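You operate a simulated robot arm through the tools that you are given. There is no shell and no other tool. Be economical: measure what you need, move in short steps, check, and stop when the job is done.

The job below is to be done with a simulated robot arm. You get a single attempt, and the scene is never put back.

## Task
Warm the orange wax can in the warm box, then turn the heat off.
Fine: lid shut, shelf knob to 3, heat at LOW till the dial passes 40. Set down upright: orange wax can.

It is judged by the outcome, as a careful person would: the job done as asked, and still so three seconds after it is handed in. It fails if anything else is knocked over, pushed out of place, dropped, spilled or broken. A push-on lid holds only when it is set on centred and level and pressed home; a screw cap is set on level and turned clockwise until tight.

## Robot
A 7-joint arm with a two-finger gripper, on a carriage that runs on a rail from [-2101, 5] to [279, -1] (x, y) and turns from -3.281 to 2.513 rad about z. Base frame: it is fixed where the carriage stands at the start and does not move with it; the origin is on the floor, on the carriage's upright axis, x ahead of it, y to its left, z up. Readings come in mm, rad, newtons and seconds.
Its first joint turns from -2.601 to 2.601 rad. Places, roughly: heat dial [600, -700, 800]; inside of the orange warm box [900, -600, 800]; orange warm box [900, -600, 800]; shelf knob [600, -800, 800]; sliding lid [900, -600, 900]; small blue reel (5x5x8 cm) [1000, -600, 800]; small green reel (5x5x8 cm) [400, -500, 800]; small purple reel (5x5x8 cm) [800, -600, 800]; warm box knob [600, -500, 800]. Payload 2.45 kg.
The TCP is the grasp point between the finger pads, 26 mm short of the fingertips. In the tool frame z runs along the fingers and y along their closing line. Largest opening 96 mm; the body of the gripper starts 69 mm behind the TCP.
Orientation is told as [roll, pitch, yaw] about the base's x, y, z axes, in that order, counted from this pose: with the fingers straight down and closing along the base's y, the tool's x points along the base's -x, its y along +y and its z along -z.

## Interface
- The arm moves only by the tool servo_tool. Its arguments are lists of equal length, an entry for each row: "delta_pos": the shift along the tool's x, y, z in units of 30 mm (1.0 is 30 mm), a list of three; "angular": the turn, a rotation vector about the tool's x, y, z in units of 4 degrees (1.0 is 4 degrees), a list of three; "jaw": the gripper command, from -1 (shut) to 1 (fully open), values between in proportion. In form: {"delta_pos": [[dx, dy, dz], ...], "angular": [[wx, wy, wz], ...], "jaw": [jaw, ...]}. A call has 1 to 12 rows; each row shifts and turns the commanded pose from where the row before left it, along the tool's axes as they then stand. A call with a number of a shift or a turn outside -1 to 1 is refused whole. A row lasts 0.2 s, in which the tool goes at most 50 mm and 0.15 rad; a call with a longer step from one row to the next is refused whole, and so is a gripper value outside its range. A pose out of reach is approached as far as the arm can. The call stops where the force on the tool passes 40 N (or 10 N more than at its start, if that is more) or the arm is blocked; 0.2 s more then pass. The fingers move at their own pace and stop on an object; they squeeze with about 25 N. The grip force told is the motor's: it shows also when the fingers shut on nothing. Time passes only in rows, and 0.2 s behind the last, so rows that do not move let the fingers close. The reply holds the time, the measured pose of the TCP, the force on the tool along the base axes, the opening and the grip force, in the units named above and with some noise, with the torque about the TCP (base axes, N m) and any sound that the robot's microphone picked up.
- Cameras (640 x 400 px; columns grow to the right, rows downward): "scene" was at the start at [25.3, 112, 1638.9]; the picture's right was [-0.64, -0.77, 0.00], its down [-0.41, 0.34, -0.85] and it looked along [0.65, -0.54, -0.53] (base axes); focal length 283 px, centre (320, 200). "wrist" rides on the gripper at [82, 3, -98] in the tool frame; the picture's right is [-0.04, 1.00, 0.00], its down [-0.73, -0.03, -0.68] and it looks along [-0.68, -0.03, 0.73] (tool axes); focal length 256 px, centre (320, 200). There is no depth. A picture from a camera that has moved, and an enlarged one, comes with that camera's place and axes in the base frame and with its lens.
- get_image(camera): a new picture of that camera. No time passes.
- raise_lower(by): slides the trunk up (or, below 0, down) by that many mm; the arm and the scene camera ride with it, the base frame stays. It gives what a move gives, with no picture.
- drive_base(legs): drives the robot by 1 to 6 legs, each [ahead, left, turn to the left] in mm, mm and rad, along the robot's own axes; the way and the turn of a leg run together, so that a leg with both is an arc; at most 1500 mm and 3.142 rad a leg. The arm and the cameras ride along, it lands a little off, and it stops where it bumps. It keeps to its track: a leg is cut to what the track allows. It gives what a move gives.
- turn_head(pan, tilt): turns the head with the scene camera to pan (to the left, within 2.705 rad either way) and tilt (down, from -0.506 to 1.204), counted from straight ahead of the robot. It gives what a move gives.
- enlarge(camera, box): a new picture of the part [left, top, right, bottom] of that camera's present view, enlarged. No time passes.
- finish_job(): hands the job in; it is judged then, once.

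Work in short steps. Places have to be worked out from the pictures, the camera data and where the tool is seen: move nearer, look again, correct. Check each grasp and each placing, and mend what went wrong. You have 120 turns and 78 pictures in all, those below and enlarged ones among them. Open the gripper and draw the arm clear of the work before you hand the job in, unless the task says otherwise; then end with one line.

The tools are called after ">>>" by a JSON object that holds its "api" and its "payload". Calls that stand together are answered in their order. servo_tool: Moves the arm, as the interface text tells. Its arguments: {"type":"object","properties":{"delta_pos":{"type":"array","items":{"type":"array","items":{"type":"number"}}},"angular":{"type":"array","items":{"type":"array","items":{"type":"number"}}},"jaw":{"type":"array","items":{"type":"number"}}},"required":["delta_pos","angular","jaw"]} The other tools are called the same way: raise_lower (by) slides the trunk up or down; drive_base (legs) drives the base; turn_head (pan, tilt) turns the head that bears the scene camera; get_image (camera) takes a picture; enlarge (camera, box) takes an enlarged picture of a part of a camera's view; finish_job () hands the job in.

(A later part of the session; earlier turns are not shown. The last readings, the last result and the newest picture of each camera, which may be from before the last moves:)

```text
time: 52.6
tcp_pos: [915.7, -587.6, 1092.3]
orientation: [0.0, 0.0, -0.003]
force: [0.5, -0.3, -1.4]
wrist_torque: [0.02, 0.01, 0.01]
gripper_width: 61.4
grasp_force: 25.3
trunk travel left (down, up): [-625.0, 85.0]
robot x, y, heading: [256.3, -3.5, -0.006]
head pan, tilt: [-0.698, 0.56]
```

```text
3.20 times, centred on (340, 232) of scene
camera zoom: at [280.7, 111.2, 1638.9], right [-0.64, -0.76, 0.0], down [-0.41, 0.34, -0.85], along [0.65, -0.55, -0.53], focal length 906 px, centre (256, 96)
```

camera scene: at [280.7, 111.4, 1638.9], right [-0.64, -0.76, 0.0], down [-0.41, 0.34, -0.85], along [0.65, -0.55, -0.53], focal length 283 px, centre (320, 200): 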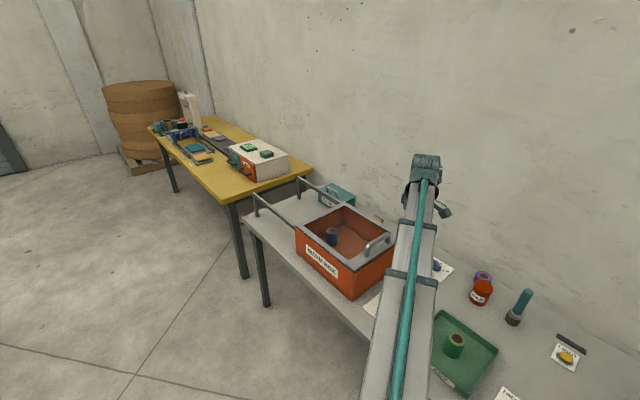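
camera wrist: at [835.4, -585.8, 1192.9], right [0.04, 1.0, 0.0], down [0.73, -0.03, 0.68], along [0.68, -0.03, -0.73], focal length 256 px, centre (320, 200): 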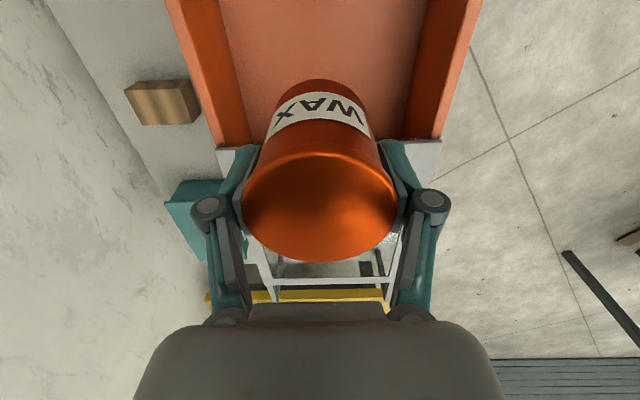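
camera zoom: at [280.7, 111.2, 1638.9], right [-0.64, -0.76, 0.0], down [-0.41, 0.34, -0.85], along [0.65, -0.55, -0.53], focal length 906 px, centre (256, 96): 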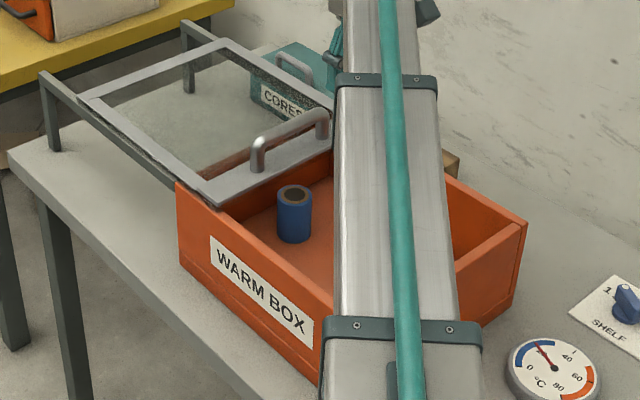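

Lid edge at x≈996 and blue reel near x≈1045, so the spot is clear. I'll lower the can into the box.

>>> {"api": "servo_tool", "payload": {"delta_pos": [[0, 0, 0.3], [0, 0, 0.6], [0, 0, 0.8], [0, 0, 0.8], [0, 0, 0.8], [0, 0, 0.8], [0, 0, 0.8], [0, 0, 0.8], [0, 0, 0.8], [0, 0, 0.7], [0, 0, 0.5], [0, 0, 0.3]], "angular": [[0, 0, 0], [0, 0, 0], [0, 0, 0], [0, 0, 0], [0, 0, 0], [0, 0, 0], [0, 0, 0], [0, 0, 0], [0, 0, 0], [0, 0, 0], [0, 0, 0], [0, 0, 0]], "jaw": [-1, -1, -1, -1, -1, -1, -1, -1, -1, -1, -1, -1]}}

>>> {"api": "get_image", "payload": {"camera": "wrist"}}

>>> {"api": "enlarge", "payload": {"camera": "scene", "box": [240, 170, 440, 295]}}

```text
time: 55.2
tcp_pos: [917.6, -586.8, 854.9]
orientation: [0.001, 0.0, -0.002]
force: [0.3, 0.0, -1.7]
wrist_torque: [0.02, 0.0, 0.0]
gripper_width: 61.4
grasp_force: 25.3
trunk travel left (down, up): [-625.0, 85.0]
robot x, y, heading: [252.5, 0.9, -0.003]
head pan, tilt: [-0.698, 0.56]
```

```text
45 pictures are left
camera wrist: at [834.7, -585.4, 953.2], right [0.04, 1.0, 0.0], down [0.73, -0.03, 0.68], along [0.68, -0.03, -0.73], focal length 256 px, centre (320, 200)
```

wrist: 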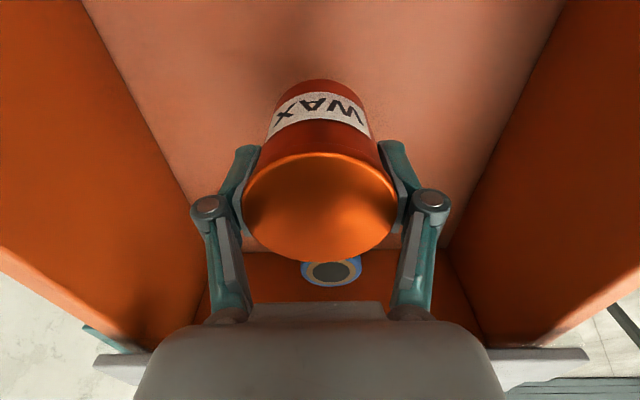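

```text
3.20 times, centred on (340, 232) of scene
camera zoom: at [280.6, 111.1, 1638.9], right [-0.64, -0.76, 0.0], down [-0.41, 0.34, -0.85], along [0.65, -0.55, -0.53], focal length 906 px, centre (256, 96)
```

zoom: 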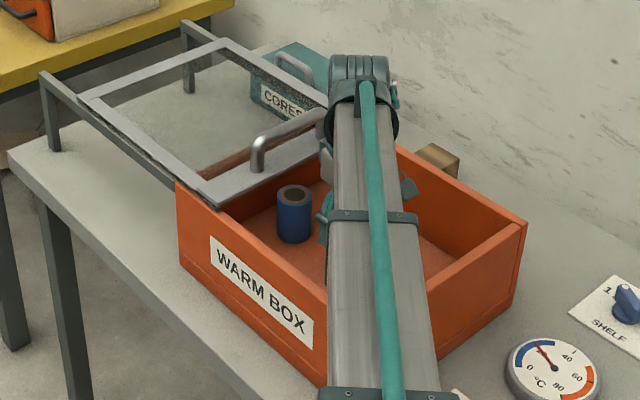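

Clear so far. I'll go slowly to the floor of the box.

>>> {"api": "servo_tool", "payload": {"delta_pos": [[0, 0, 0.3], [0, 0, 0.3], [0, 0, 0.3], [0, 0, 0.2], [0, 0, 0.15], [0, 0, 0.15], [0, 0, 0.1], [0, 0, 0.1]], "angular": [[0, 0, 0], [0, 0, 0], [0, 0, 0], [0, 0, 0], [0, 0, 0], [0, 0, 0], [0, 0, 0], [0, 0, 0]], "jaw": [-1, -1, -1, -1, -1, -1, -1, -1]}}

```text
time: 57.0
tcp_pos: [916.1, -586.0, 808.2]
orientation: [0.0, 0.0, -0.002]
force: [0.0, 0.8, 17.2]
wrist_torque: [0.02, 0.07, 0.02]
gripper_width: 61.5
grasp_force: 24.9
trunk travel left (down, up): [-625.0, 85.0]
robot x, y, heading: [257.0, -1.5, -0.002]
head pan, tilt: [-0.698, 0.56]
```

Contact at TCP z 808, with 17 N up and almost no torque, so it's standing on the floor. I'll ease up slightly and release.

>>> {"api": "servo_tool", "payload": {"delta_pos": [[0, 0, -0.07], [0, 0, 0], [0, 0, 0], [0, 0, 0]], "angular": [[0, 0, 0], [0, 0, 0], [0, 0, 0], [0, 0, 0]], "jaw": [-1, 0.9, 0.9, 0.9]}}

>>> {"api": "get_image", "payload": {"camera": "wrist"}}

```text
time: 58.0
tcp_pos: [916.7, -587.5, 806.9]
orientation: [0.0, 0.0, -0.004]
force: [0.9, 0.1, 0.8]
wrist_torque: [0.03, 0.01, 0.01]
gripper_width: 91.1
grasp_force: 0.0
trunk travel left (down, up): [-625.0, 85.0]
robot x, y, heading: [255.7, -1.7, -0.004]
head pan, tilt: [-0.698, 0.56]
```

```text
43 pictures are left
camera wrist: at [835.5, -585.6, 907.1], right [0.04, 1.0, 0.0], down [0.73, -0.03, 0.68], along [0.68, -0.03, -0.73], focal length 256 px, centre (320, 200)
```

wrist: 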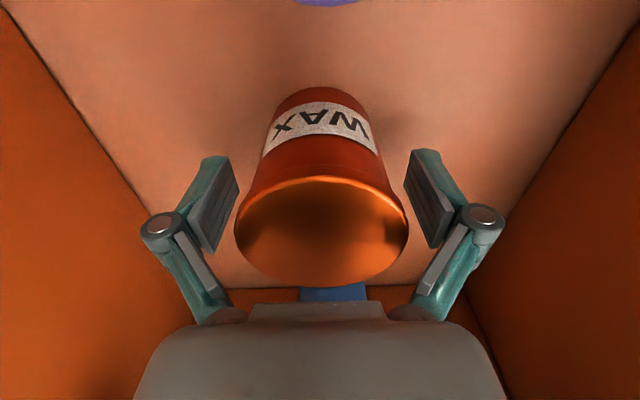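

The can stands upright. I'll raise straight up and check.

>>> {"api": "servo_tool", "payload": {"delta_pos": [[0, 0, -0.5], [0, 0, -0.8], [0, 0, -1], [0, 0, -1], [0, 0, -1], [0, 0, -1], [0, 0, -1], [0, 0, -1], [0, 0, -1]], "angular": [[0, 0, 0], [0, 0, 0], [0, 0, 0], [0, 0, 0], [0, 0, 0], [0, 0, 0], [0, 0, 0], [0, 0, 0], [0, 0, 0]], "jaw": [0.9, 0.9, 0.9, 0.9, 0.9, -1, -1, -1, -1]}}

>>> {"api": "drive_base", "payload": {"legs": [[23, 0, 0]]}}

>>> {"api": "get_image", "payload": {"camera": "wrist"}}

```text
time: 60.0
tcp_pos: [917.0, -588.1, 1057.7]
orientation: [0.0, 0.001, -0.001]
force: [0.0, -0.5, 0.2]
wrist_torque: [0.02, 0.0, -0.01]
gripper_width: 0.1
grasp_force: 25.1
trunk travel left (down, up): [-625.0, 85.0]
robot x, y, heading: [253.1, -1.8, -0.003]
head pan, tilt: [-0.698, 0.56]
```

```text
time: 60.9
tcp_pos: [938.9, -587.8, 1056.3]
orientation: [-0.001, 0.002, -0.002]
force: [-0.3, 0.3, 0.1]
wrist_torque: [-0.01, 0.02, 0.0]
gripper_width: 0.0
grasp_force: 25.4
trunk travel left (down, up): [-625.0, 85.0]
robot x, y, heading: [270.9, -2.5, -0.001]
head pan, tilt: [-0.698, 0.56]
```

```text
42 pictures are left
camera wrist: at [857.2, -586.1, 1156.0], right [0.04, 1.0, 0.0], down [0.73, -0.03, 0.68], along [0.68, -0.03, -0.73], focal length 256 px, centre (320, 200)
```

wrist: 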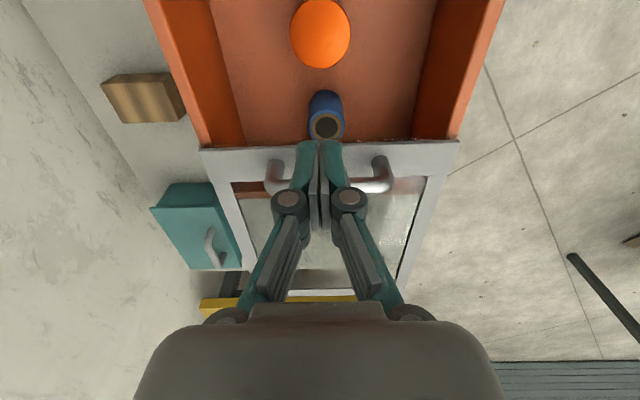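

Can, blue reel and lid all look in order. I'll move beyond the handle bar and lower the closed fingers behind it.

>>> {"api": "servo_tool", "payload": {"delta_pos": [[-0.88, 0, 0], [-0.88, 0, 0], [-0.88, 0, 0], [-0.88, 0, 0], [-0.88, 0, 0], [0, 0, 0.5], [0, 0, 0.5]], "angular": [[0, 0, 0], [0, 0, 0], [0, 0, 0], [0, 0, 0], [0, 0, 0], [0, 0, 0], [0, 0, 0]], "jaw": [-1, -1, -1, -1, -1, -1, -1]}}

>>> {"api": "get_image", "payload": {"camera": "wrist"}}

```text
time: 62.5
tcp_pos: [1069.9, -588.0, 1027.4]
orientation: [0.001, 0.0, -0.003]
force: [-0.7, -0.3, -0.1]
wrist_torque: [0.02, 0.01, -0.03]
gripper_width: 0.1
grasp_force: 25.1
trunk travel left (down, up): [-625.0, 85.0]
robot x, y, heading: [275.9, -2.6, -0.002]
head pan, tilt: [-0.698, 0.56]
```

```text
41 pictures are left
camera wrist: at [988.7, -586.0, 1126.1], right [0.04, 1.0, 0.0], down [0.73, -0.03, 0.68], along [0.68, -0.03, -0.73], focal length 256 px, centre (320, 200)
```

wrist: 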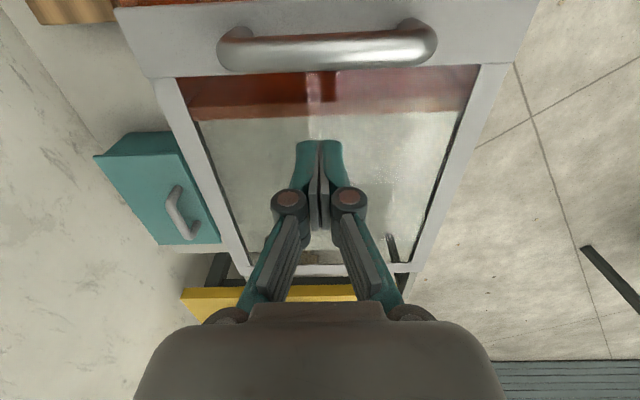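

The bar is at x≈1030 with the fingers well behind it. I'll lower to z≈950 and pull toward −x.

>>> {"api": "servo_tool", "payload": {"delta_pos": [[0, 0, 0.5], [0, 0, 0.5], [0, 0, 0.5], [0, 0, 0.5], [0, 0, 0.5], [0.5, 0, 0], [0.5, 0, 0], [0.5, 0, 0], [0.5, 0, 0], [0.5, 0, 0], [0.5, 0, 0], [0.5, 0, 0]], "angular": [[0, 0, 0], [0, 0, 0], [0, 0, 0], [0, 0, 0], [0, 0, 0], [0, 0, 0], [0, 0, 0], [0, 0, 0], [0, 0, 0], [0, 0, 0], [0, 0, 0], [0, 0, 0]], "jaw": [-1, -1, -1, -1, -1, -1, -1, -1, -1, -1, -1, -1]}}

>>> {"api": "enlarge", "payload": {"camera": "scene", "box": [240, 170, 440, 295]}}

```text
time: 65.0
tcp_pos: [965.0, -588.6, 952.2]
orientation: [0.001, 0.0, -0.003]
force: [0.0, -0.8, -0.4]
wrist_torque: [-0.01, 0.0, -0.01]
gripper_width: 0.1
grasp_force: 28.4
trunk travel left (down, up): [-625.0, 85.0]
robot x, y, heading: [274.3, 0.3, -0.001]
head pan, tilt: [-0.698, 0.56]
```

```text
3.20 times, centred on (340, 232) of scene
camera zoom: at [301.6, 111.3, 1638.9], right [-0.64, -0.76, 0.0], down [-0.41, 0.34, -0.85], along [0.65, -0.55, -0.53], focal length 906 px, centre (256, 96)
```

zoom: 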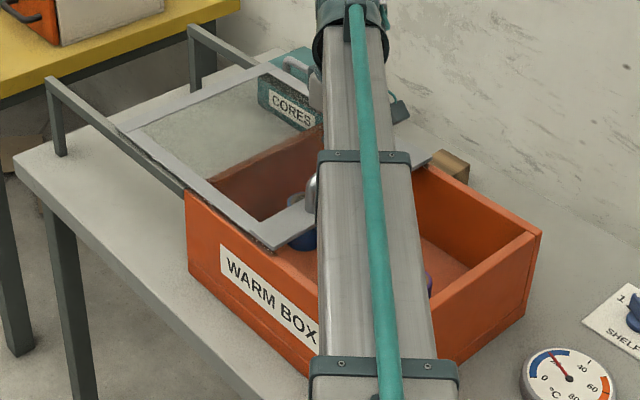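

The lid is coming along. I'll continue, slowing near the end.

>>> {"api": "servo_tool", "payload": {"delta_pos": [[0.5, 0, 0], [0.5, 0, 0], [0.5, 0, 0], [0.5, 0, 0], [0.5, 0, 0], [0.5, 0, 0], [0.5, 0, 0], [0.5, 0, 0], [0.5, 0, 0], [0.5, 0, 0]], "angular": [[0, 0, 0], [0, 0, 0], [0, 0, 0], [0, 0, 0], [0, 0, 0], [0, 0, 0], [0, 0, 0], [0, 0, 0], [0, 0, 0], [0, 0, 0]], "jaw": [-1, -1, -1, -1, -1, -1, -1, -1, -1, -1]}}

>>> {"api": "servo_tool", "payload": {"delta_pos": [[0.2, 0, 0], [0.2, 0, 0], [0.2, 0, 0], [0.2, 0, 0]], "angular": [[0, 0, 0], [0, 0, 0], [0, 0, 0], [0, 0, 0]], "jaw": [-1, -1, -1, -1]}}

>>> {"api": "enlarge", "payload": {"camera": "scene", "box": [240, 170, 440, 295]}}

```text
time: 67.2
tcp_pos: [814.5, -586.6, 953.2]
orientation: [0.001, -0.001, -0.002]
force: [0.7, 0.7, -0.6]
wrist_torque: [-0.03, 0.02, 0.01]
gripper_width: 0.0
grasp_force: 29.1
trunk travel left (down, up): [-625.0, 85.0]
robot x, y, heading: [274.1, 2.5, -0.002]
head pan, tilt: [-0.698, 0.56]
```

```text
time: 68.2
tcp_pos: [791.0, -586.7, 952.1]
orientation: [-0.001, 0.0, -0.002]
force: [-0.1, 0.2, -0.6]
wrist_torque: [-0.01, 0.0, -0.01]
gripper_width: 0.1
grasp_force: 28.0
trunk travel left (down, up): [-625.0, 85.0]
robot x, y, heading: [274.8, 0.5, -0.003]
head pan, tilt: [-0.698, 0.56]
```

```text
3.20 times, centred on (340, 232) of scene
camera zoom: at [301.8, 111.3, 1638.9], right [-0.64, -0.76, 0.0], down [-0.41, 0.34, -0.85], along [0.65, -0.55, -0.53], focal length 906 px, centre (256, 96)
```

zoom: 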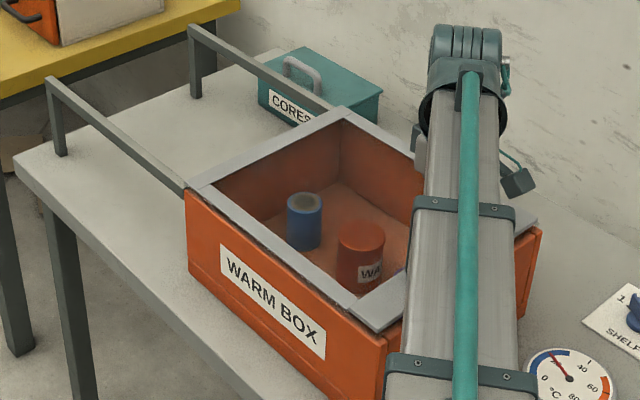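

Almost shut. I'll push in small steps until it meets its stop.

>>> {"api": "servo_tool", "payload": {"delta_pos": [[0.2, 0, 0], [0.2, 0, 0], [0.2, 0, 0], [0.2, 0, 0], [0.2, 0, 0]], "angular": [[0, 0, 0], [0, 0, 0], [0, 0, 0], [0, 0, 0], [0, 0, 0]], "jaw": [-1, -1, -1, -1, -1]}}

>>> {"api": "enlarge", "payload": {"camera": "scene", "box": [240, 170, 440, 295]}}

```text
time: 69.0
tcp_pos: [786.3, -586.4, 952.9]
orientation: [-0.001, -0.017, 0.006]
force: [11.0, -0.3, -1.7]
wrist_torque: [0.17, -0.05, -0.01]
gripper_width: 6.0
grasp_force: 28.7
trunk travel left (down, up): [-625.0, 85.0]
robot x, y, heading: [273.4, -1.1, 0.001]
head pan, tilt: [-0.698, 0.56]
stopped in row 3: the force on the tool passed its limit at 45 N (the readings are from after the stop); the commanded pose is now the measured one
```

```text
3.20 times, centred on (340, 232) of scene
camera zoom: at [302.1, 110.8, 1638.7], right [-0.64, -0.77, 0.0], down [-0.41, 0.34, -0.85], along [0.65, -0.54, -0.53], focal length 906 px, centre (256, 96)
```

zoom: 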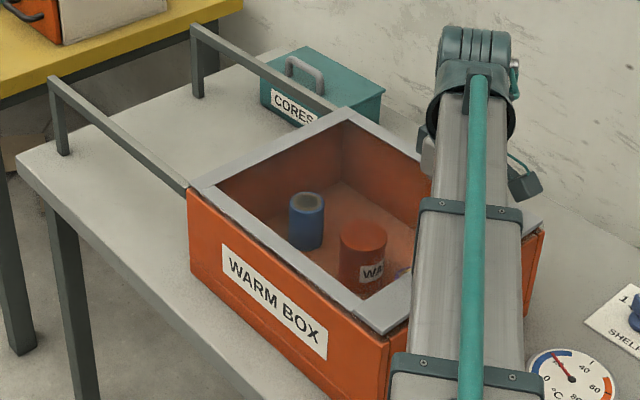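

The lid met its stop at x≈786, so it's shut. I'll back off, rise and go look at the shelf knob.

>>> {"api": "servo_tool", "payload": {"delta_pos": [[-0.4, 0, 0], [0, 0, -1], [0, 0, -1], [0, 0, -1], [0, 0, -1]], "angular": [[0, 0, 0], [0, 0, 0], [0, 0, 0], [0, 0, 0], [0, 0, 0]], "jaw": [-1, -1, -1, -1, -1]}}

>>> {"api": "servo_tool", "payload": {"delta_pos": [[0.94, -0.71, 0.3], [0.94, -0.71, 0.3], [0.94, -0.71, 0.3], [0.94, -0.71, 0.3], [0.94, -0.71, 0.3], [0.94, -0.71, 0.3], [0.94, -0.71, 0.3], [0.94, -0.71, 0.3], [0.94, -0.71, 0.3], [0.94, -0.71, 0.3], [0.94, -0.71, 0.3], [0.94, -0.71, 0.3]], "angular": [[0, 0, 0], [0, 0, 0], [0, 0, 0], [0, 0, 0], [0, 0, 0], [0, 0, 0], [0, 0, 0], [0, 0, 0], [0, 0, 0], [0, 0, 0], [0, 0, 0], [0, 0, 0]], "jaw": [1, 1, 1, 1, 1, 1, 1, 1, 1, 1, 1, 1]}}

>>> {"api": "get_image", "payload": {"camera": "wrist"}}

>>> {"api": "enlarge", "payload": {"camera": "scene", "box": [240, 170, 440, 295]}}

```text
time: 70.2
tcp_pos: [794.1, -587.1, 1074.1]
orientation: [-0.002, -0.013, 0.005]
force: [-0.5, -1.0, 0.7]
wrist_torque: [0.01, -0.04, 0.0]
gripper_width: 0.0
grasp_force: 28.9
trunk travel left (down, up): [-625.0, 85.0]
robot x, y, heading: [271.2, -0.8, -0.001]
head pan, tilt: [-0.698, 0.56]
```

```text
time: 72.8
tcp_pos: [457.9, -843.6, 961.3]
orientation: [-0.002, -0.013, 0.005]
force: [-0.1, 0.0, -0.6]
wrist_torque: [0.0, -0.03, 0.01]
gripper_width: 96.3
grasp_force: 0.0
trunk travel left (down, up): [-625.0, 85.0]
robot x, y, heading: [271.6, -2.8, 0.005]
head pan, tilt: [-0.698, 0.56]
```

```text
37 pictures are left
camera wrist: at [374.8, -841.6, 1059.8], right [0.04, 1.0, 0.0], down [0.72, -0.03, 0.69], along [0.69, -0.03, -0.72], focal length 256 px, centre (320, 200)
```

wrist: 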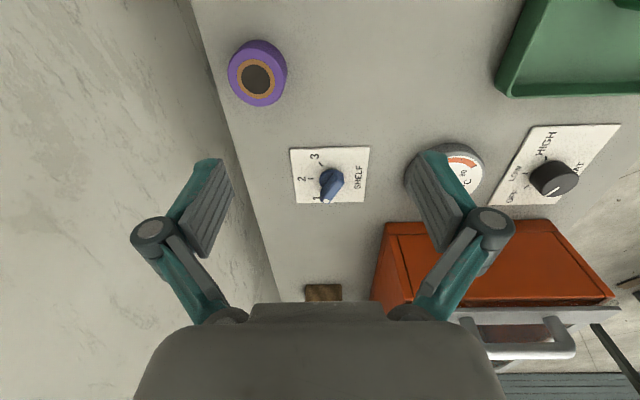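

```text
3.20 times, centred on (340, 232) of scene
camera zoom: at [301.3, 111.1, 1638.9], right [-0.64, -0.77, 0.0], down [-0.41, 0.34, -0.85], along [0.65, -0.54, -0.53], focal length 906 px, centre (256, 96)
```

zoom: 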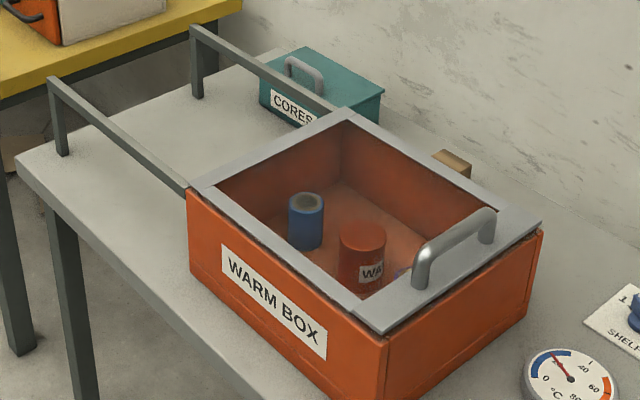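

The lid is shut with the can and reels inside. I'll zoom in on the shelf knob.

>>> {"api": "enlarge", "payload": {"camera": "wrist", "box": [280, 135, 380, 215]}}

```text
5.00 times, centred on (330, 175) of wrist
camera zoom: at [374.8, -841.6, 1059.8], right [0.04, 1.0, 0.0], down [0.72, -0.03, 0.69], along [0.69, -0.03, -0.72], focal length 1280 px, centre (270, 325)
```

zoom: 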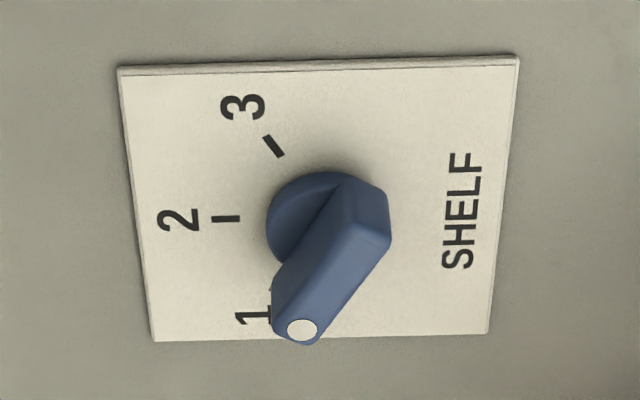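

The knob's bar points at about −23° (at "1"), axis around (632,-835), with "3" near −156°. I'll move above it and align the gripper across the bar.

>>> {"api": "servo_tool", "payload": {"delta_pos": [[-0.967, 0.048, 0.53], [-0.967, 0.048, 0.53], [-0.967, 0.048, 0.53], [-0.967, 0.048, 0.53], [-0.967, 0.048, 0.53], [-0.967, 0.048, 0.53], [0, 0, 0], [0, 0, 0], [0, 0, 0], [0, 0, 0], [0, 0, 0], [0, 0, 0]], "angular": [[0, 0, 0], [0, 0, 0], [0, 0, 0], [0, 0, 0], [0, 0, 0], [0, 0, 0], [0, 0, 1], [0, 0, 1], [0, 0, 1], [0, 0, 1], [0, 0, 1], [0, 0, 0.8]], "jaw": [0.2, 0.2, 0.2, 0.2, 0.2, 0.2, 0.2, 0.2, 0.2, 0.2, 0.2, 0.2]}}

>>> {"api": "get_image", "payload": {"camera": "wrist"}}

```text
time: 75.4
tcp_pos: [633.1, -835.0, 868.2]
orientation: [0.003, -0.013, -0.401]
force: [0.2, 0.9, -0.8]
wrist_torque: [-0.01, 0.01, -0.01]
gripper_width: 57.6
grasp_force: 0.0
trunk travel left (down, up): [-625.0, 85.0]
robot x, y, heading: [274.6, -1.7, -0.0]
head pan, tilt: [-0.698, 0.56]
```

```text
34 pictures are left
camera wrist: at [558.8, -801.7, 966.8], right [0.43, 0.9, 0.0], down [0.65, -0.31, 0.69], along [0.62, -0.29, -0.73], focal length 256 px, centre (320, 200)
```

wrist: 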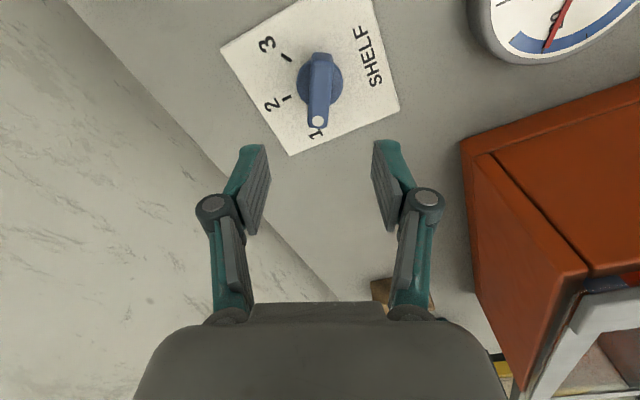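

The bar is aligned with the gripper. I'll shift slightly along it and go lower for a check.

>>> {"api": "servo_tool", "payload": {"delta_pos": [[0.18, 0, 0.5], [0, 0, 0.6], [0, 0, 0.6], [0, 0, 0.4]], "angular": [[0, 0, 0], [0, 0, 0], [0, 0, 0], [0, 0, 0]], "jaw": [0.2, 0.2, 0.2, 0.2]}}

>>> {"api": "get_image", "payload": {"camera": "wrist"}}

```text
time: 76.4
tcp_pos: [628.9, -832.8, 805.5]
orientation: [0.002, -0.013, -0.401]
force: [0.4, -0.4, 0.3]
wrist_torque: [0.0, 0.02, 0.03]
gripper_width: 57.4
grasp_force: 0.1
trunk travel left (down, up): [-625.0, 85.0]
robot x, y, heading: [278.5, -0.1, -0.001]
head pan, tilt: [-0.698, 0.56]
```

```text
33 pictures are left
camera wrist: at [554.0, -799.9, 903.6], right [0.43, 0.9, 0.0], down [0.65, -0.31, 0.69], along [0.62, -0.29, -0.73], focal length 256 px, centre (320, 200)
```

wrist: 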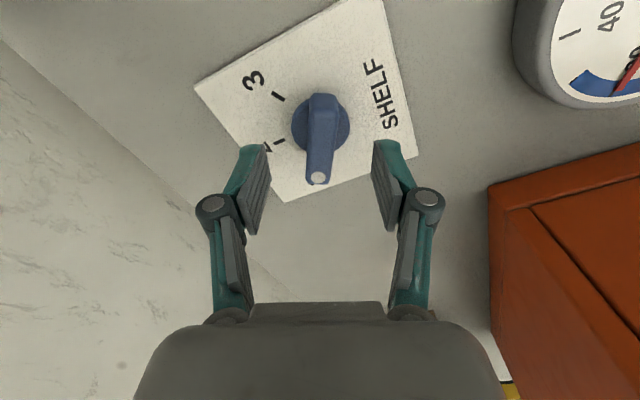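

Centred within 2 mm. I'll descend onto the knob and close.

>>> {"api": "servo_tool", "payload": {"delta_pos": [[0.05, 0, 0.3], [0, 0, 0.3], [0, 0, 0.3], [0, 0, 0], [0, 0, 0], [0, 0, 0]], "angular": [[0, 0, 0], [0, 0, 0], [0, 0, 0], [0, 0, 0], [0, 0, 0], [0, 0, 0]], "jaw": [0.2, 0.2, 0.2, -1, -1, -1]}}

>>> {"api": "get_image", "payload": {"camera": "wrist"}}

```text
time: 77.8
tcp_pos: [628.1, -832.9, 781.1]
orientation: [0.001, -0.014, -0.403]
force: [0.5, -1.7, 16.2]
wrist_torque: [0.06, 0.14, -0.93]
gripper_width: 18.9
grasp_force: 43.8
trunk travel left (down, up): [-625.0, 85.0]
robot x, y, heading: [275.7, -0.4, -0.001]
head pan, tilt: [-0.698, 0.56]
```

```text
32 pictures are left
camera wrist: at [553.2, -798.8, 878.6], right [0.43, 0.9, 0.0], down [0.65, -0.31, 0.69], along [0.62, -0.29, -0.72], focal length 256 px, centre (320, 200)
```

wrist: 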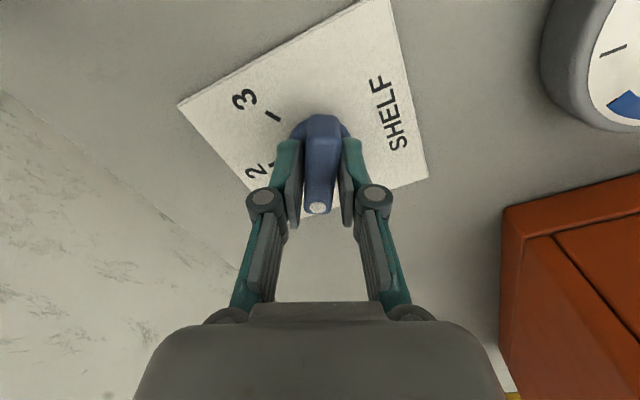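

Gripped at 18.9 mm. I'll ease up 1.5 mm and turn clockwise.

>>> {"api": "servo_tool", "payload": {"delta_pos": [[0, 0, -0.06], [0, 0, 0], [0, 0, 0], [0, 0, 0], [0, 0, 0], [0, 0, 0], [0, 0, 0], [0, 0, 0], [0, 0, 0], [0, 0, 0], [0, 0, 0], [0, 0, 0]], "angular": [[0, 0, 0], [0, 0, 1], [0, 0, 1], [0, 0, 1], [0, 0, 1], [0, 0, 1], [0, 0, 1], [0, 0, 1], [0, 0, 1], [0, 0, 1], [0, 0, 1], [0, 0, 1]], "jaw": [-1, -1, -1, -1, -1, -1, -1, -1, -1, -1, -1, -1]}}

>>> {"api": "get_image", "payload": {"camera": "wrist"}}

```text
time: 80.4
tcp_pos: [626.7, -833.8, 781.1]
orientation: [0.012, -0.008, -1.171]
force: [-5.4, -16.2, 6.7]
wrist_torque: [-1.08, 0.01, 0.05]
gripper_width: 16.0
grasp_force: 41.6
trunk travel left (down, up): [-625.0, 85.0]
robot x, y, heading: [274.3, -1.4, 0.001]
head pan, tilt: [-0.698, 0.56]
```

```text
31 pictures are left
camera wrist: at [597.5, -758.6, 879.2], right [0.94, 0.35, 0.01], down [0.25, -0.68, 0.68], along [0.25, -0.64, -0.73], focal length 256 px, centre (320, 200)
```

wrist: 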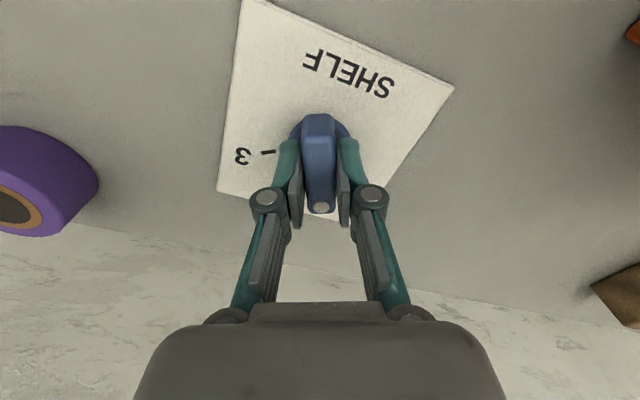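

The knob turns with the gripper. I'll continue clockwise with a small recentring.

>>> {"api": "servo_tool", "payload": {"delta_pos": [[-0.05, 0, 0], [0, 0, 0], [0, 0, 0], [0, 0, 0], [0, 0, 0], [0, 0, 0], [0, 0, 0], [0, 0, 0], [0, 0, 0], [0, 0, 0], [0, 0, 0], [0, 0, 0]], "angular": [[0, 0, 1], [0, 0, 1], [0, 0, 1], [0, 0, 1], [0, 0, 1], [0, 0, 1], [0, 0, 1], [0, 0, 1], [0, 0, 1], [0, 0, 1], [0, 0, 1], [0, 0, 1]], "jaw": [-1, -1, -1, -1, -1, -1, -1, -1, -1, -1, -1, -1]}}

>>> {"api": "get_image", "payload": {"camera": "wrist"}}

```text
time: 83.0
tcp_pos: [624.9, -832.7, 780.1]
orientation: [0.006, 0.003, -2.007]
force: [-27.7, 5.5, -3.1]
wrist_torque: [-0.74, 1.1, 0.1]
gripper_width: 15.8
grasp_force: 42.0
trunk travel left (down, up): [-625.0, 85.0]
robot x, y, heading: [275.8, -1.6, 0.001]
head pan, tilt: [-0.698, 0.56]
```

```text
30 pictures are left
camera wrist: at [662.5, -762.6, 879.9], right [0.89, -0.46, 0.01], down [-0.34, -0.65, 0.68], along [-0.31, -0.6, -0.73], focal length 256 px, centre (320, 200)
```

wrist: 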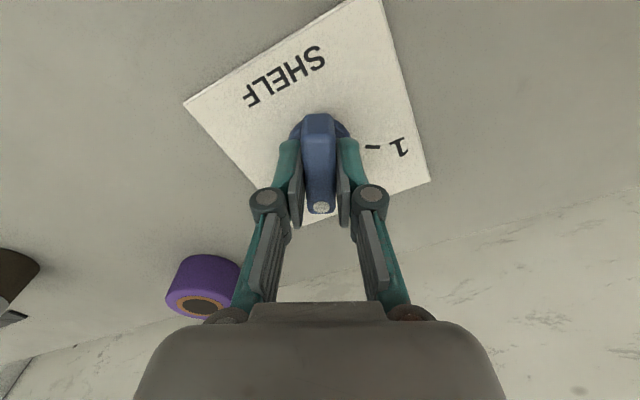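

At about −115° with some side force. I'll relieve it with a small shift and turn another 40°.

>>> {"api": "servo_tool", "payload": {"delta_pos": [[-0.03, -0.07, 0], [0, 0, 0], [0, 0, 0], [0, 0, 0], [0, 0, 0], [0, 0, 0], [0, 0, 0], [0, 0, 0], [0, 0, 0], [0, 0, 0]], "angular": [[0, 0, 0], [0, 0, 1], [0, 0, 1], [0, 0, 1], [0, 0, 1], [0, 0, 1], [0, 0, 1], [0, 0, 1], [0, 0, 1], [0, 0, 1]], "jaw": [-1, -1, -1, -1, -1, -1, -1, -1, -1, -1]}}

>>> {"api": "get_image", "payload": {"camera": "wrist"}}

```text
time: 85.2
tcp_pos: [623.5, -832.3, 781.2]
orientation: [0.004, 0.008, -2.634]
force: [-24.8, 14.9, -11.3]
wrist_torque: [0.17, 0.93, 1.21]
gripper_width: 15.9
grasp_force: 41.7
trunk travel left (down, up): [-625.0, 85.0]
robot x, y, heading: [277.5, -0.5, -0.006]
head pan, tilt: [-0.698, 0.56]
```

```text
29 pictures are left
camera wrist: at [696.6, -797.7, 880.6], right [0.45, -0.89, 0.0], down [-0.66, -0.33, 0.67], along [-0.6, -0.31, -0.74], focal length 256 px, centre (320, 200)
```

wrist: 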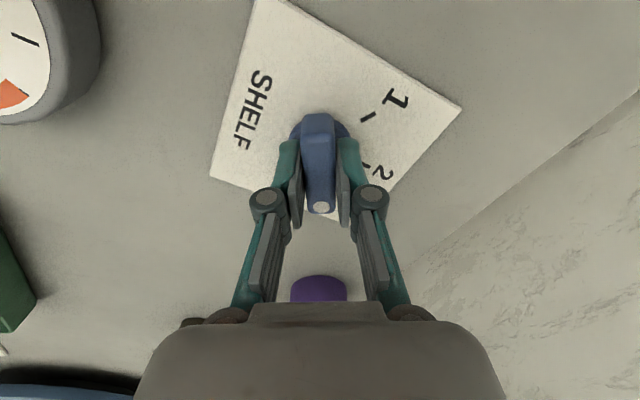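

Torque about z has risen to 1.2 N·m, likely the detent or stop at 3. I'll release, rise and look.

>>> {"api": "servo_tool", "payload": {"delta_pos": [[0, 0, 0], [0, 0, 0], [0, 0, 0], [0, 0, -1], [0, 0, -1], [0, 0, -1], [0, 0, -1]], "angular": [[0, 0, 0], [0, 0, 0], [0, 0, 0], [0, 0, 0], [0, 0, 0], [0, 0, 0], [0, 0, 0]], "jaw": [0.2, 0.2, 0.2, 0.2, 0.2, 0.2, 0.2]}}

>>> {"api": "enlarge", "payload": {"camera": "wrist", "box": [200, 0, 440, 150]}}

```text
time: 86.8
tcp_pos: [625.1, -833.8, 901.2]
orientation: [0.009, 0.009, -2.636]
force: [0.1, -0.6, 0.1]
wrist_torque: [0.02, 0.0, 0.01]
gripper_width: 57.5
grasp_force: 0.0
trunk travel left (down, up): [-625.0, 85.0]
robot x, y, heading: [277.8, -3.1, 0.001]
head pan, tilt: [-0.698, 0.56]
```

```text
2.67 times, centred on (320, 75) of wrist
camera zoom: at [696.6, -797.9, 1001.2], right [0.45, -0.89, 0.01], down [-0.66, -0.33, 0.67], along [-0.6, -0.31, -0.74], focal length 683 px, centre (320, 533)
```

zoom: 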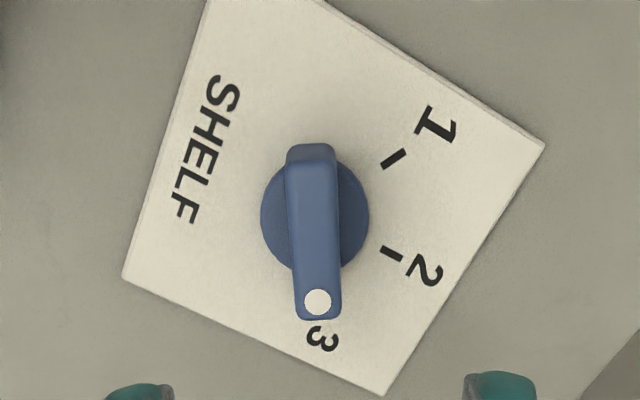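

The shelf knob points at 3. Next I'll rotate back about 61° and move over to the heat knob.

>>> {"api": "servo_tool", "payload": {"delta_pos": [[0, 0, -0.5], [0, 0, -0.5], [0, 0, -0.5], [0, 0, 0], [0, 0, 0], [0, 0, 0], [0, 0, 0], [0, 0, 0], [0, 0, 0], [0, 0, 0], [0, 0, 0], [0, 0, 0]], "angular": [[0, 0, -1], [0, 0, -1], [0, 0, -1], [0, 0, -1], [0, 0, -1], [0, 0, -1], [0, 0, -1], [0, 0, -1], [0, 0, -1], [0, 0, -1], [0, 0, -1], [0, 0, -1]], "jaw": [1, 1, 1, 1, 1, 1, 1, 1, 1, 1, 1, 1]}}

>>> {"api": "servo_tool", "payload": {"delta_pos": [[0, 0, 0], [0, 0, 0], [0, 0, 0], [0, 0, 0]], "angular": [[0, 0, -1], [0, 0, -1], [0, 0, -1], [0, 0, -0.25]], "jaw": [1, 1, 1, 1]}}

>>> {"api": "servo_tool", "payload": {"delta_pos": [[0.928, 0.028, 0], [0.928, 0.028, 0], [0.928, 0.028, 0], [0.928, 0.028, 0], [0.928, 0.028, 0], [0.928, 0.028, 0], [0.928, 0.028, 0], [0.928, 0.028, 0], [0.928, 0.028, 0], [0.928, 0.028, 0.3], [0.928, 0.028, 0.5], [0.928, 0.028, 0.5]], "angular": [[0, 0, 0], [0, 0, 0], [0, 0, 0], [0, 0, 0], [0, 0, 0], [0, 0, 0], [0, 0, 0], [0, 0, 0], [0, 0, 0], [0, 0, 0], [0, 0, 0], [0, 0, 0]], "jaw": [0.5, 0.5, 0.5, 0.5, 0.5, 0.5, 0.5, 0.5, 0.5, 0.5, 0.5, 0.5]}}

>>> {"api": "get_image", "payload": {"camera": "wrist"}}

```text
time: 89.4
tcp_pos: [625.4, -832.5, 945.2]
orientation: [0.014, 0.001, -1.796]
force: [-0.8, -1.0, -0.8]
wrist_torque: [0.0, -0.03, 0.0]
gripper_width: 96.0
grasp_force: 0.1
trunk travel left (down, up): [-625.0, 85.0]
robot x, y, heading: [276.6, 1.0, 0.002]
head pan, tilt: [-0.698, 0.56]
```

```text
time: 90.4
tcp_pos: [623.2, -832.7, 944.9]
orientation: [0.015, 0.0, -1.568]
force: [0.4, -0.1, -0.2]
wrist_torque: [-0.01, 0.0, 0.05]
gripper_width: 95.8
grasp_force: 0.1
trunk travel left (down, up): [-625.0, 85.0]
robot x, y, heading: [279.2, -1.7, 0.003]
head pan, tilt: [-0.698, 0.56]
```

```text
time: 93.0
tcp_pos: [635.4, -500.5, 906.3]
orientation: [0.014, -0.001, -1.571]
force: [0.7, 0.9, 0.5]
wrist_torque: [-0.01, 0.02, 0.0]
gripper_width: 72.2
grasp_force: 0.1
trunk travel left (down, up): [-625.0, 85.0]
robot x, y, heading: [277.0, 0.0, 0.003]
head pan, tilt: [-0.698, 0.56]
```

```text
27 pictures are left
camera wrist: at [636.3, -419.8, 1005.7], right [1.0, -0.04, 0.01], down [-0.04, -0.73, 0.68], along [-0.02, -0.68, -0.73], focal length 256 px, centre (320, 200)
```

wrist: 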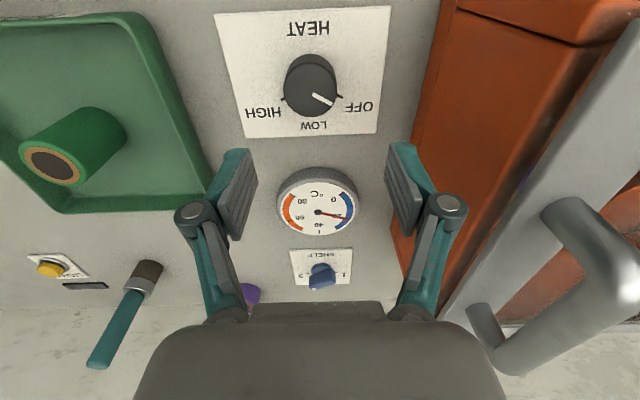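

The heat knob is round, about 47 mm wide, centred near (627,-504). I'll shift and descend partway to check.

>>> {"api": "servo_tool", "payload": {"delta_pos": [[-0.12, -0.27, 0.5], [0, 0, 0.7], [0, 0, 0.7], [0, 0, 0.6]], "angular": [[0, 0, 0], [0, 0, 0], [0, 0, 0], [0, 0, 0]], "jaw": [0.6, 0.6, 0.6, 0.6]}}

>>> {"api": "get_image", "payload": {"camera": "wrist"}}

```text
time: 94.0
tcp_pos: [627.1, -502.7, 830.4]
orientation: [0.014, -0.002, -1.572]
force: [1.2, 0.7, -0.6]
wrist_torque: [-0.01, 0.03, -0.01]
gripper_width: 76.8
grasp_force: 0.0
trunk travel left (down, up): [-625.0, 85.0]
robot x, y, heading: [276.1, 1.7, 0.002]
head pan, tilt: [-0.698, 0.56]
```

```text
26 pictures are left
camera wrist: at [628.9, -423.8, 929.7], right [1.0, -0.04, 0.01], down [-0.04, -0.73, 0.68], along [-0.02, -0.68, -0.73], focal length 256 px, centre (320, 200)
```

wrist: 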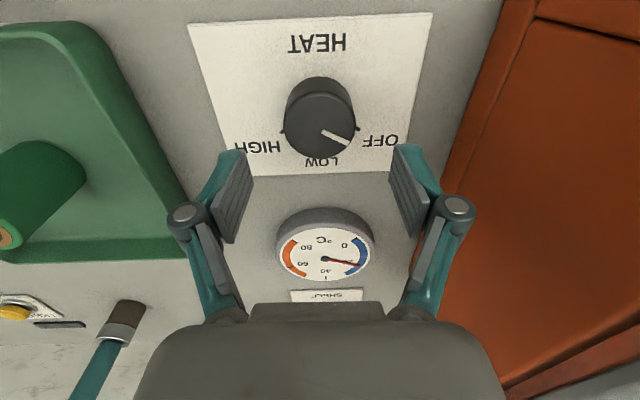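

Aligned. I'll descend and grip the heat knob.

>>> {"api": "servo_tool", "payload": {"delta_pos": [[-0.08, 0.01, 0.5], [0, 0, 0.5], [0, 0, 0.5], [0, 0, 0.23], [0, 0, 0], [0, 0, 0], [0, 0, 0], [0, 0, 0]], "angular": [[0, 0, 0], [0, 0, 0], [0, 0, 0], [0, 0, 0], [0, 0, 0], [0, 0, 0], [0, 0, 0], [0, 0, 0]], "jaw": [0.6, 0.6, 0.6, 0.6, -1, -1, -1, -1]}}

>>> {"api": "get_image", "payload": {"camera": "wrist"}}

```text
time: 95.8
tcp_pos: [627.3, -505.9, 778.5]
orientation: [0.013, -0.002, -1.571]
force: [-7.3, 0.3, -2.1]
wrist_torque: [-0.29, 0.36, 0.02]
gripper_width: 47.5
grasp_force: 45.0
trunk travel left (down, up): [-625.0, 85.0]
robot x, y, heading: [277.1, 1.0, 0.002]
head pan, tilt: [-0.698, 0.56]
```

```text
25 pictures are left
camera wrist: at [629.4, -426.1, 878.1], right [1.0, -0.04, 0.01], down [-0.04, -0.73, 0.68], along [-0.02, -0.68, -0.73], focal length 256 px, centre (320, 200)
```

wrist: 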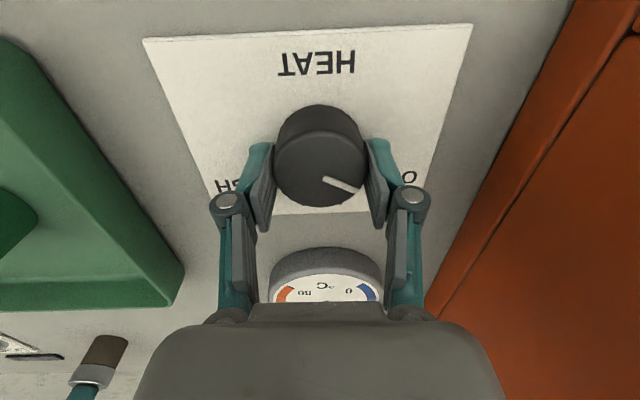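

Gripped at 47.5 mm with the mark at OFF (≈−32°). I'll turn clockwise toward LOW, about 64°.

>>> {"api": "servo_tool", "payload": {"delta_pos": [[0, 0, 0], [0, 0, 0], [0, 0, 0], [0, 0, 0], [0, 0, 0], [0, 0, 0], [0, 0, 0], [0, 0, 0], [0, 0, 0], [0, 0, 0], [0, 0, 0], [0, 0, 0]], "angular": [[0, 0, 1], [0, 0, 1], [0, 0, 1], [0, 0, 1], [0, 0, 1], [0, 0, 1], [0, 0, 1], [0, 0, 1], [0, 0, 1], [0, 0, 1], [0, 0, 1], [0, 0, 1]], "jaw": [-1, -1, -1, -1, -1, -1, -1, -1, -1, -1, -1, -1]}}

>>> {"api": "servo_tool", "payload": {"delta_pos": [[0, 0, 0], [0, 0, 0], [0, 0, 0]], "angular": [[0, 0, 1], [0, 0, 1], [0, 0, 1]], "jaw": [-1, -1, -1]}}

>>> {"api": "get_image", "payload": {"camera": "wrist"}}

```text
time: 97.8
tcp_pos: [624.7, -506.2, 779.5]
orientation: [0.005, 0.002, -2.192]
force: [-4.0, 0.0, -0.6]
wrist_torque: [0.13, -0.09, -0.01]
gripper_width: 47.6
grasp_force: 44.3
trunk travel left (down, up): [-625.0, 85.0]
robot x, y, heading: [276.0, 5.3, -0.004]
head pan, tilt: [-0.698, 0.56]
stopped in row 10: the force on the tool passed its limit at 40 N (the readings are from after the stop); the commanded pose is now the measured one
```

```text
time: 98.6
tcp_pos: [624.2, -503.8, 778.3]
orientation: [0.001, 0.005, -2.405]
force: [-13.4, 4.9, 0.3]
wrist_torque: [-0.61, 0.22, 0.08]
gripper_width: 47.4
grasp_force: 45.1
trunk travel left (down, up): [-625.0, 85.0]
robot x, y, heading: [274.1, -1.5, 0.002]
head pan, tilt: [-0.698, 0.56]
```

```text
24 pictures are left
camera wrist: at [686.3, -454.0, 878.5], right [0.64, -0.77, 0.0], down [-0.56, -0.47, 0.68], along [-0.52, -0.44, -0.74], focal length 256 px, centre (320, 200)
```

wrist: 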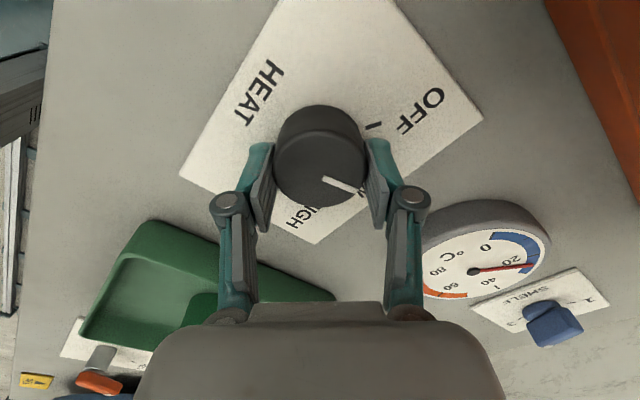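

It's turned 48° so far. I'll go 16° more with a little relief.

>>> {"api": "servo_tool", "payload": {"delta_pos": [[-0.037, -0.033, 0], [0, 0, 0], [0, 0, 0], [0, 0, 0], [0, 0, 0]], "angular": [[0, 0, 0.5], [0, 0, 1], [0, 0, 1], [0, 0, 1], [0, 0, 0.5]], "jaw": [-1, -1, -1, -1, -1]}}

>>> {"api": "get_image", "payload": {"camera": "wrist"}}

```text
time: 99.8
tcp_pos: [624.4, -504.2, 778.5]
orientation: [0.001, 0.007, -2.683]
force: [-12.7, 16.5, -2.8]
wrist_torque: [-0.36, -0.08, 0.12]
gripper_width: 47.3
grasp_force: 45.2
trunk travel left (down, up): [-625.0, 85.0]
robot x, y, heading: [273.9, -2.4, -0.0]
head pan, tilt: [-0.698, 0.56]
```

```text
23 pictures are left
camera wrist: at [697.4, -472.4, 878.7], right [0.41, -0.91, 0.0], down [-0.67, -0.3, 0.67], along [-0.62, -0.27, -0.74], focal length 256 px, centre (320, 200)
```

wrist: 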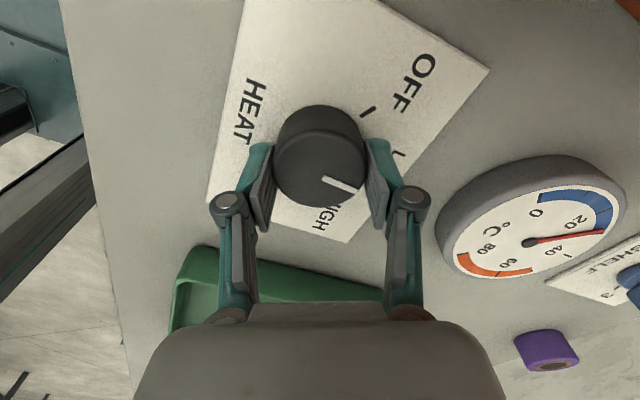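

The dial is rising. I'll check the mark against the LOW tick.

>>> {"api": "enlarge", "payload": {"camera": "wrist", "box": [250, 80, 450, 205]}}

```text
3.20 times, centred on (350, 142) of wrist
camera zoom: at [697.4, -472.4, 878.7], right [0.41, -0.91, 0.0], down [-0.67, -0.3, 0.67], along [-0.62, -0.27, -0.74], focal length 819 px, centre (224, 384)
```

zoom: 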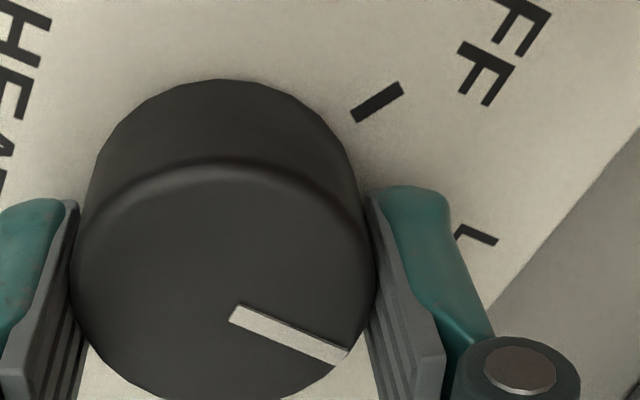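

By tick slopes the mark is about 63–65° past OFF, which is LOW. I'll keep hold of the knob, wait, and read the dial.

>>> {"api": "servo_tool", "payload": {"delta_pos": [[0, 0, 0], [0, 0, 0], [0, 0, 0], [0, 0, 0], [0, 0, 0], [0, 0, 0]], "angular": [[0, 0, 0], [0, 0, 0], [0, 0, 0], [0, 0, 0], [0, 0, 0], [0, 0, 0]], "jaw": [-1, -1, -1, -1, -1, -1]}}

>>> {"api": "enlarge", "payload": {"camera": "wrist", "box": [430, 140, 640, 290]}}

```text
time: 101.2
tcp_pos: [623.7, -504.3, 777.8]
orientation: [-0.001, 0.007, -2.681]
force: [-11.5, 20.0, -6.1]
wrist_torque: [0.5, -0.18, 0.13]
gripper_width: 47.5
grasp_force: 44.9
trunk travel left (down, up): [-625.0, 85.0]
robot x, y, heading: [275.7, 2.1, 0.001]
head pan, tilt: [-0.698, 0.56]
```

```text
2.67 times, centred on (535, 215) of wrist
camera zoom: at [697.6, -472.5, 878.6], right [0.41, -0.91, 0.0], down [-0.67, -0.3, 0.68], along [-0.62, -0.27, -0.74], focal length 683 px, centre (-253, 160)
```

zoom: 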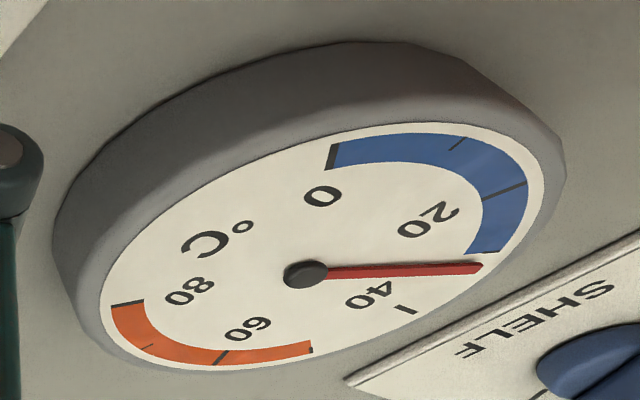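

The needle is at about 31. I'll wait a bit more.

>>> {"api": "servo_tool", "payload": {"delta_pos": [[0, 0, 0], [0, 0, 0], [0, 0, 0], [0, 0, 0], [0, 0, 0], [0, 0, 0], [0, 0, 0], [0, 0, 0], [0, 0, 0], [0, 0, 0]], "angular": [[0, 0, 0], [0, 0, 0], [0, 0, 0], [0, 0, 0], [0, 0, 0], [0, 0, 0], [0, 0, 0], [0, 0, 0], [0, 0, 0], [0, 0, 0]], "jaw": [-1, -1, -1, -1, -1, -1, -1, -1, -1, -1]}}

>>> {"api": "enlarge", "payload": {"camera": "wrist", "box": [430, 140, 640, 290]}}

```text
time: 103.4
tcp_pos: [623.6, -503.0, 778.5]
orientation: [-0.002, 0.007, -2.683]
force: [-8.9, 20.7, -4.9]
wrist_torque: [0.41, 0.29, 0.12]
gripper_width: 47.6
grasp_force: 44.8
trunk travel left (down, up): [-625.0, 85.0]
robot x, y, heading: [277.9, 2.9, -0.003]
head pan, tilt: [-0.698, 0.56]
```

```text
2.67 times, centred on (535, 215) of wrist
camera zoom: at [697.6, -472.5, 878.6], right [0.41, -0.91, 0.0], down [-0.67, -0.3, 0.68], along [-0.62, -0.27, -0.74], focal length 683 px, centre (-253, 160)
```

zoom: 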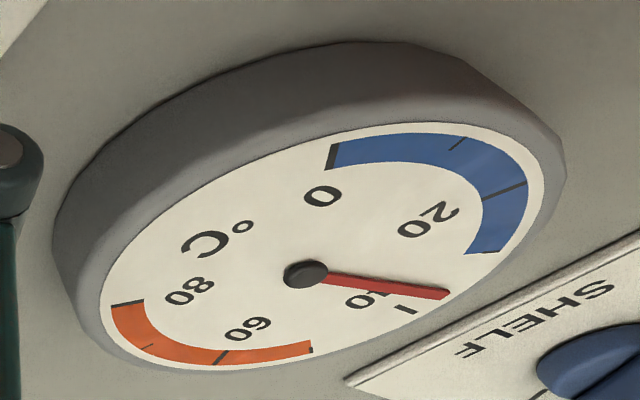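

About 36 now, rising about 2.2 per second. I'll wait another 2.4 s.

>>> {"api": "servo_tool", "payload": {"delta_pos": [[0, 0, 0], [0, 0, 0], [0, 0, 0], [0, 0, 0], [0, 0, 0], [0, 0, 0], [0, 0, 0], [0, 0, 0], [0, 0, 0], [0, 0, 0], [0, 0, 0], [0, 0, 0]], "angular": [[0, 0, 0], [0, 0, 0], [0, 0, 0], [0, 0, 0], [0, 0, 0], [0, 0, 0], [0, 0, 0], [0, 0, 0], [0, 0, 0], [0, 0, 0], [0, 0, 0], [0, 0, 0]], "jaw": [-1, -1, -1, -1, -1, -1, -1, -1, -1, -1, -1, -1]}}

>>> {"api": "enlarge", "payload": {"camera": "wrist", "box": [430, 140, 640, 290]}}

```text
time: 106.0
tcp_pos: [623.4, -504.3, 778.6]
orientation: [-0.003, 0.004, -2.681]
force: [-8.6, 21.0, -4.4]
wrist_torque: [0.53, 0.19, 0.1]
gripper_width: 47.5
grasp_force: 45.1
trunk travel left (down, up): [-625.0, 85.0]
robot x, y, heading: [275.1, 3.5, 0.002]
head pan, tilt: [-0.698, 0.56]
```

```text
2.67 times, centred on (535, 215) of wrist
camera zoom: at [697.6, -472.5, 878.6], right [0.41, -0.91, 0.0], down [-0.67, -0.3, 0.68], along [-0.62, -0.27, -0.74], focal length 683 px, centre (-253, 160)
```

zoom: 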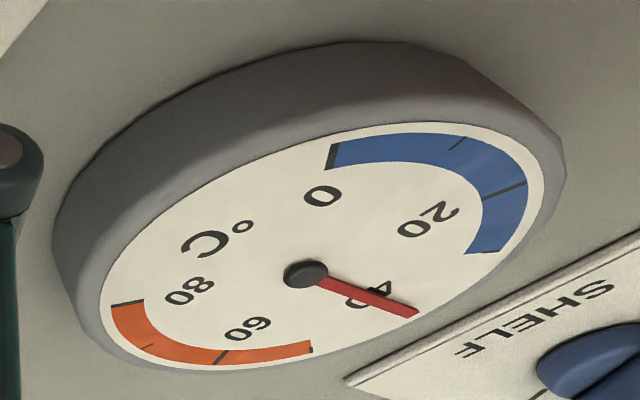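

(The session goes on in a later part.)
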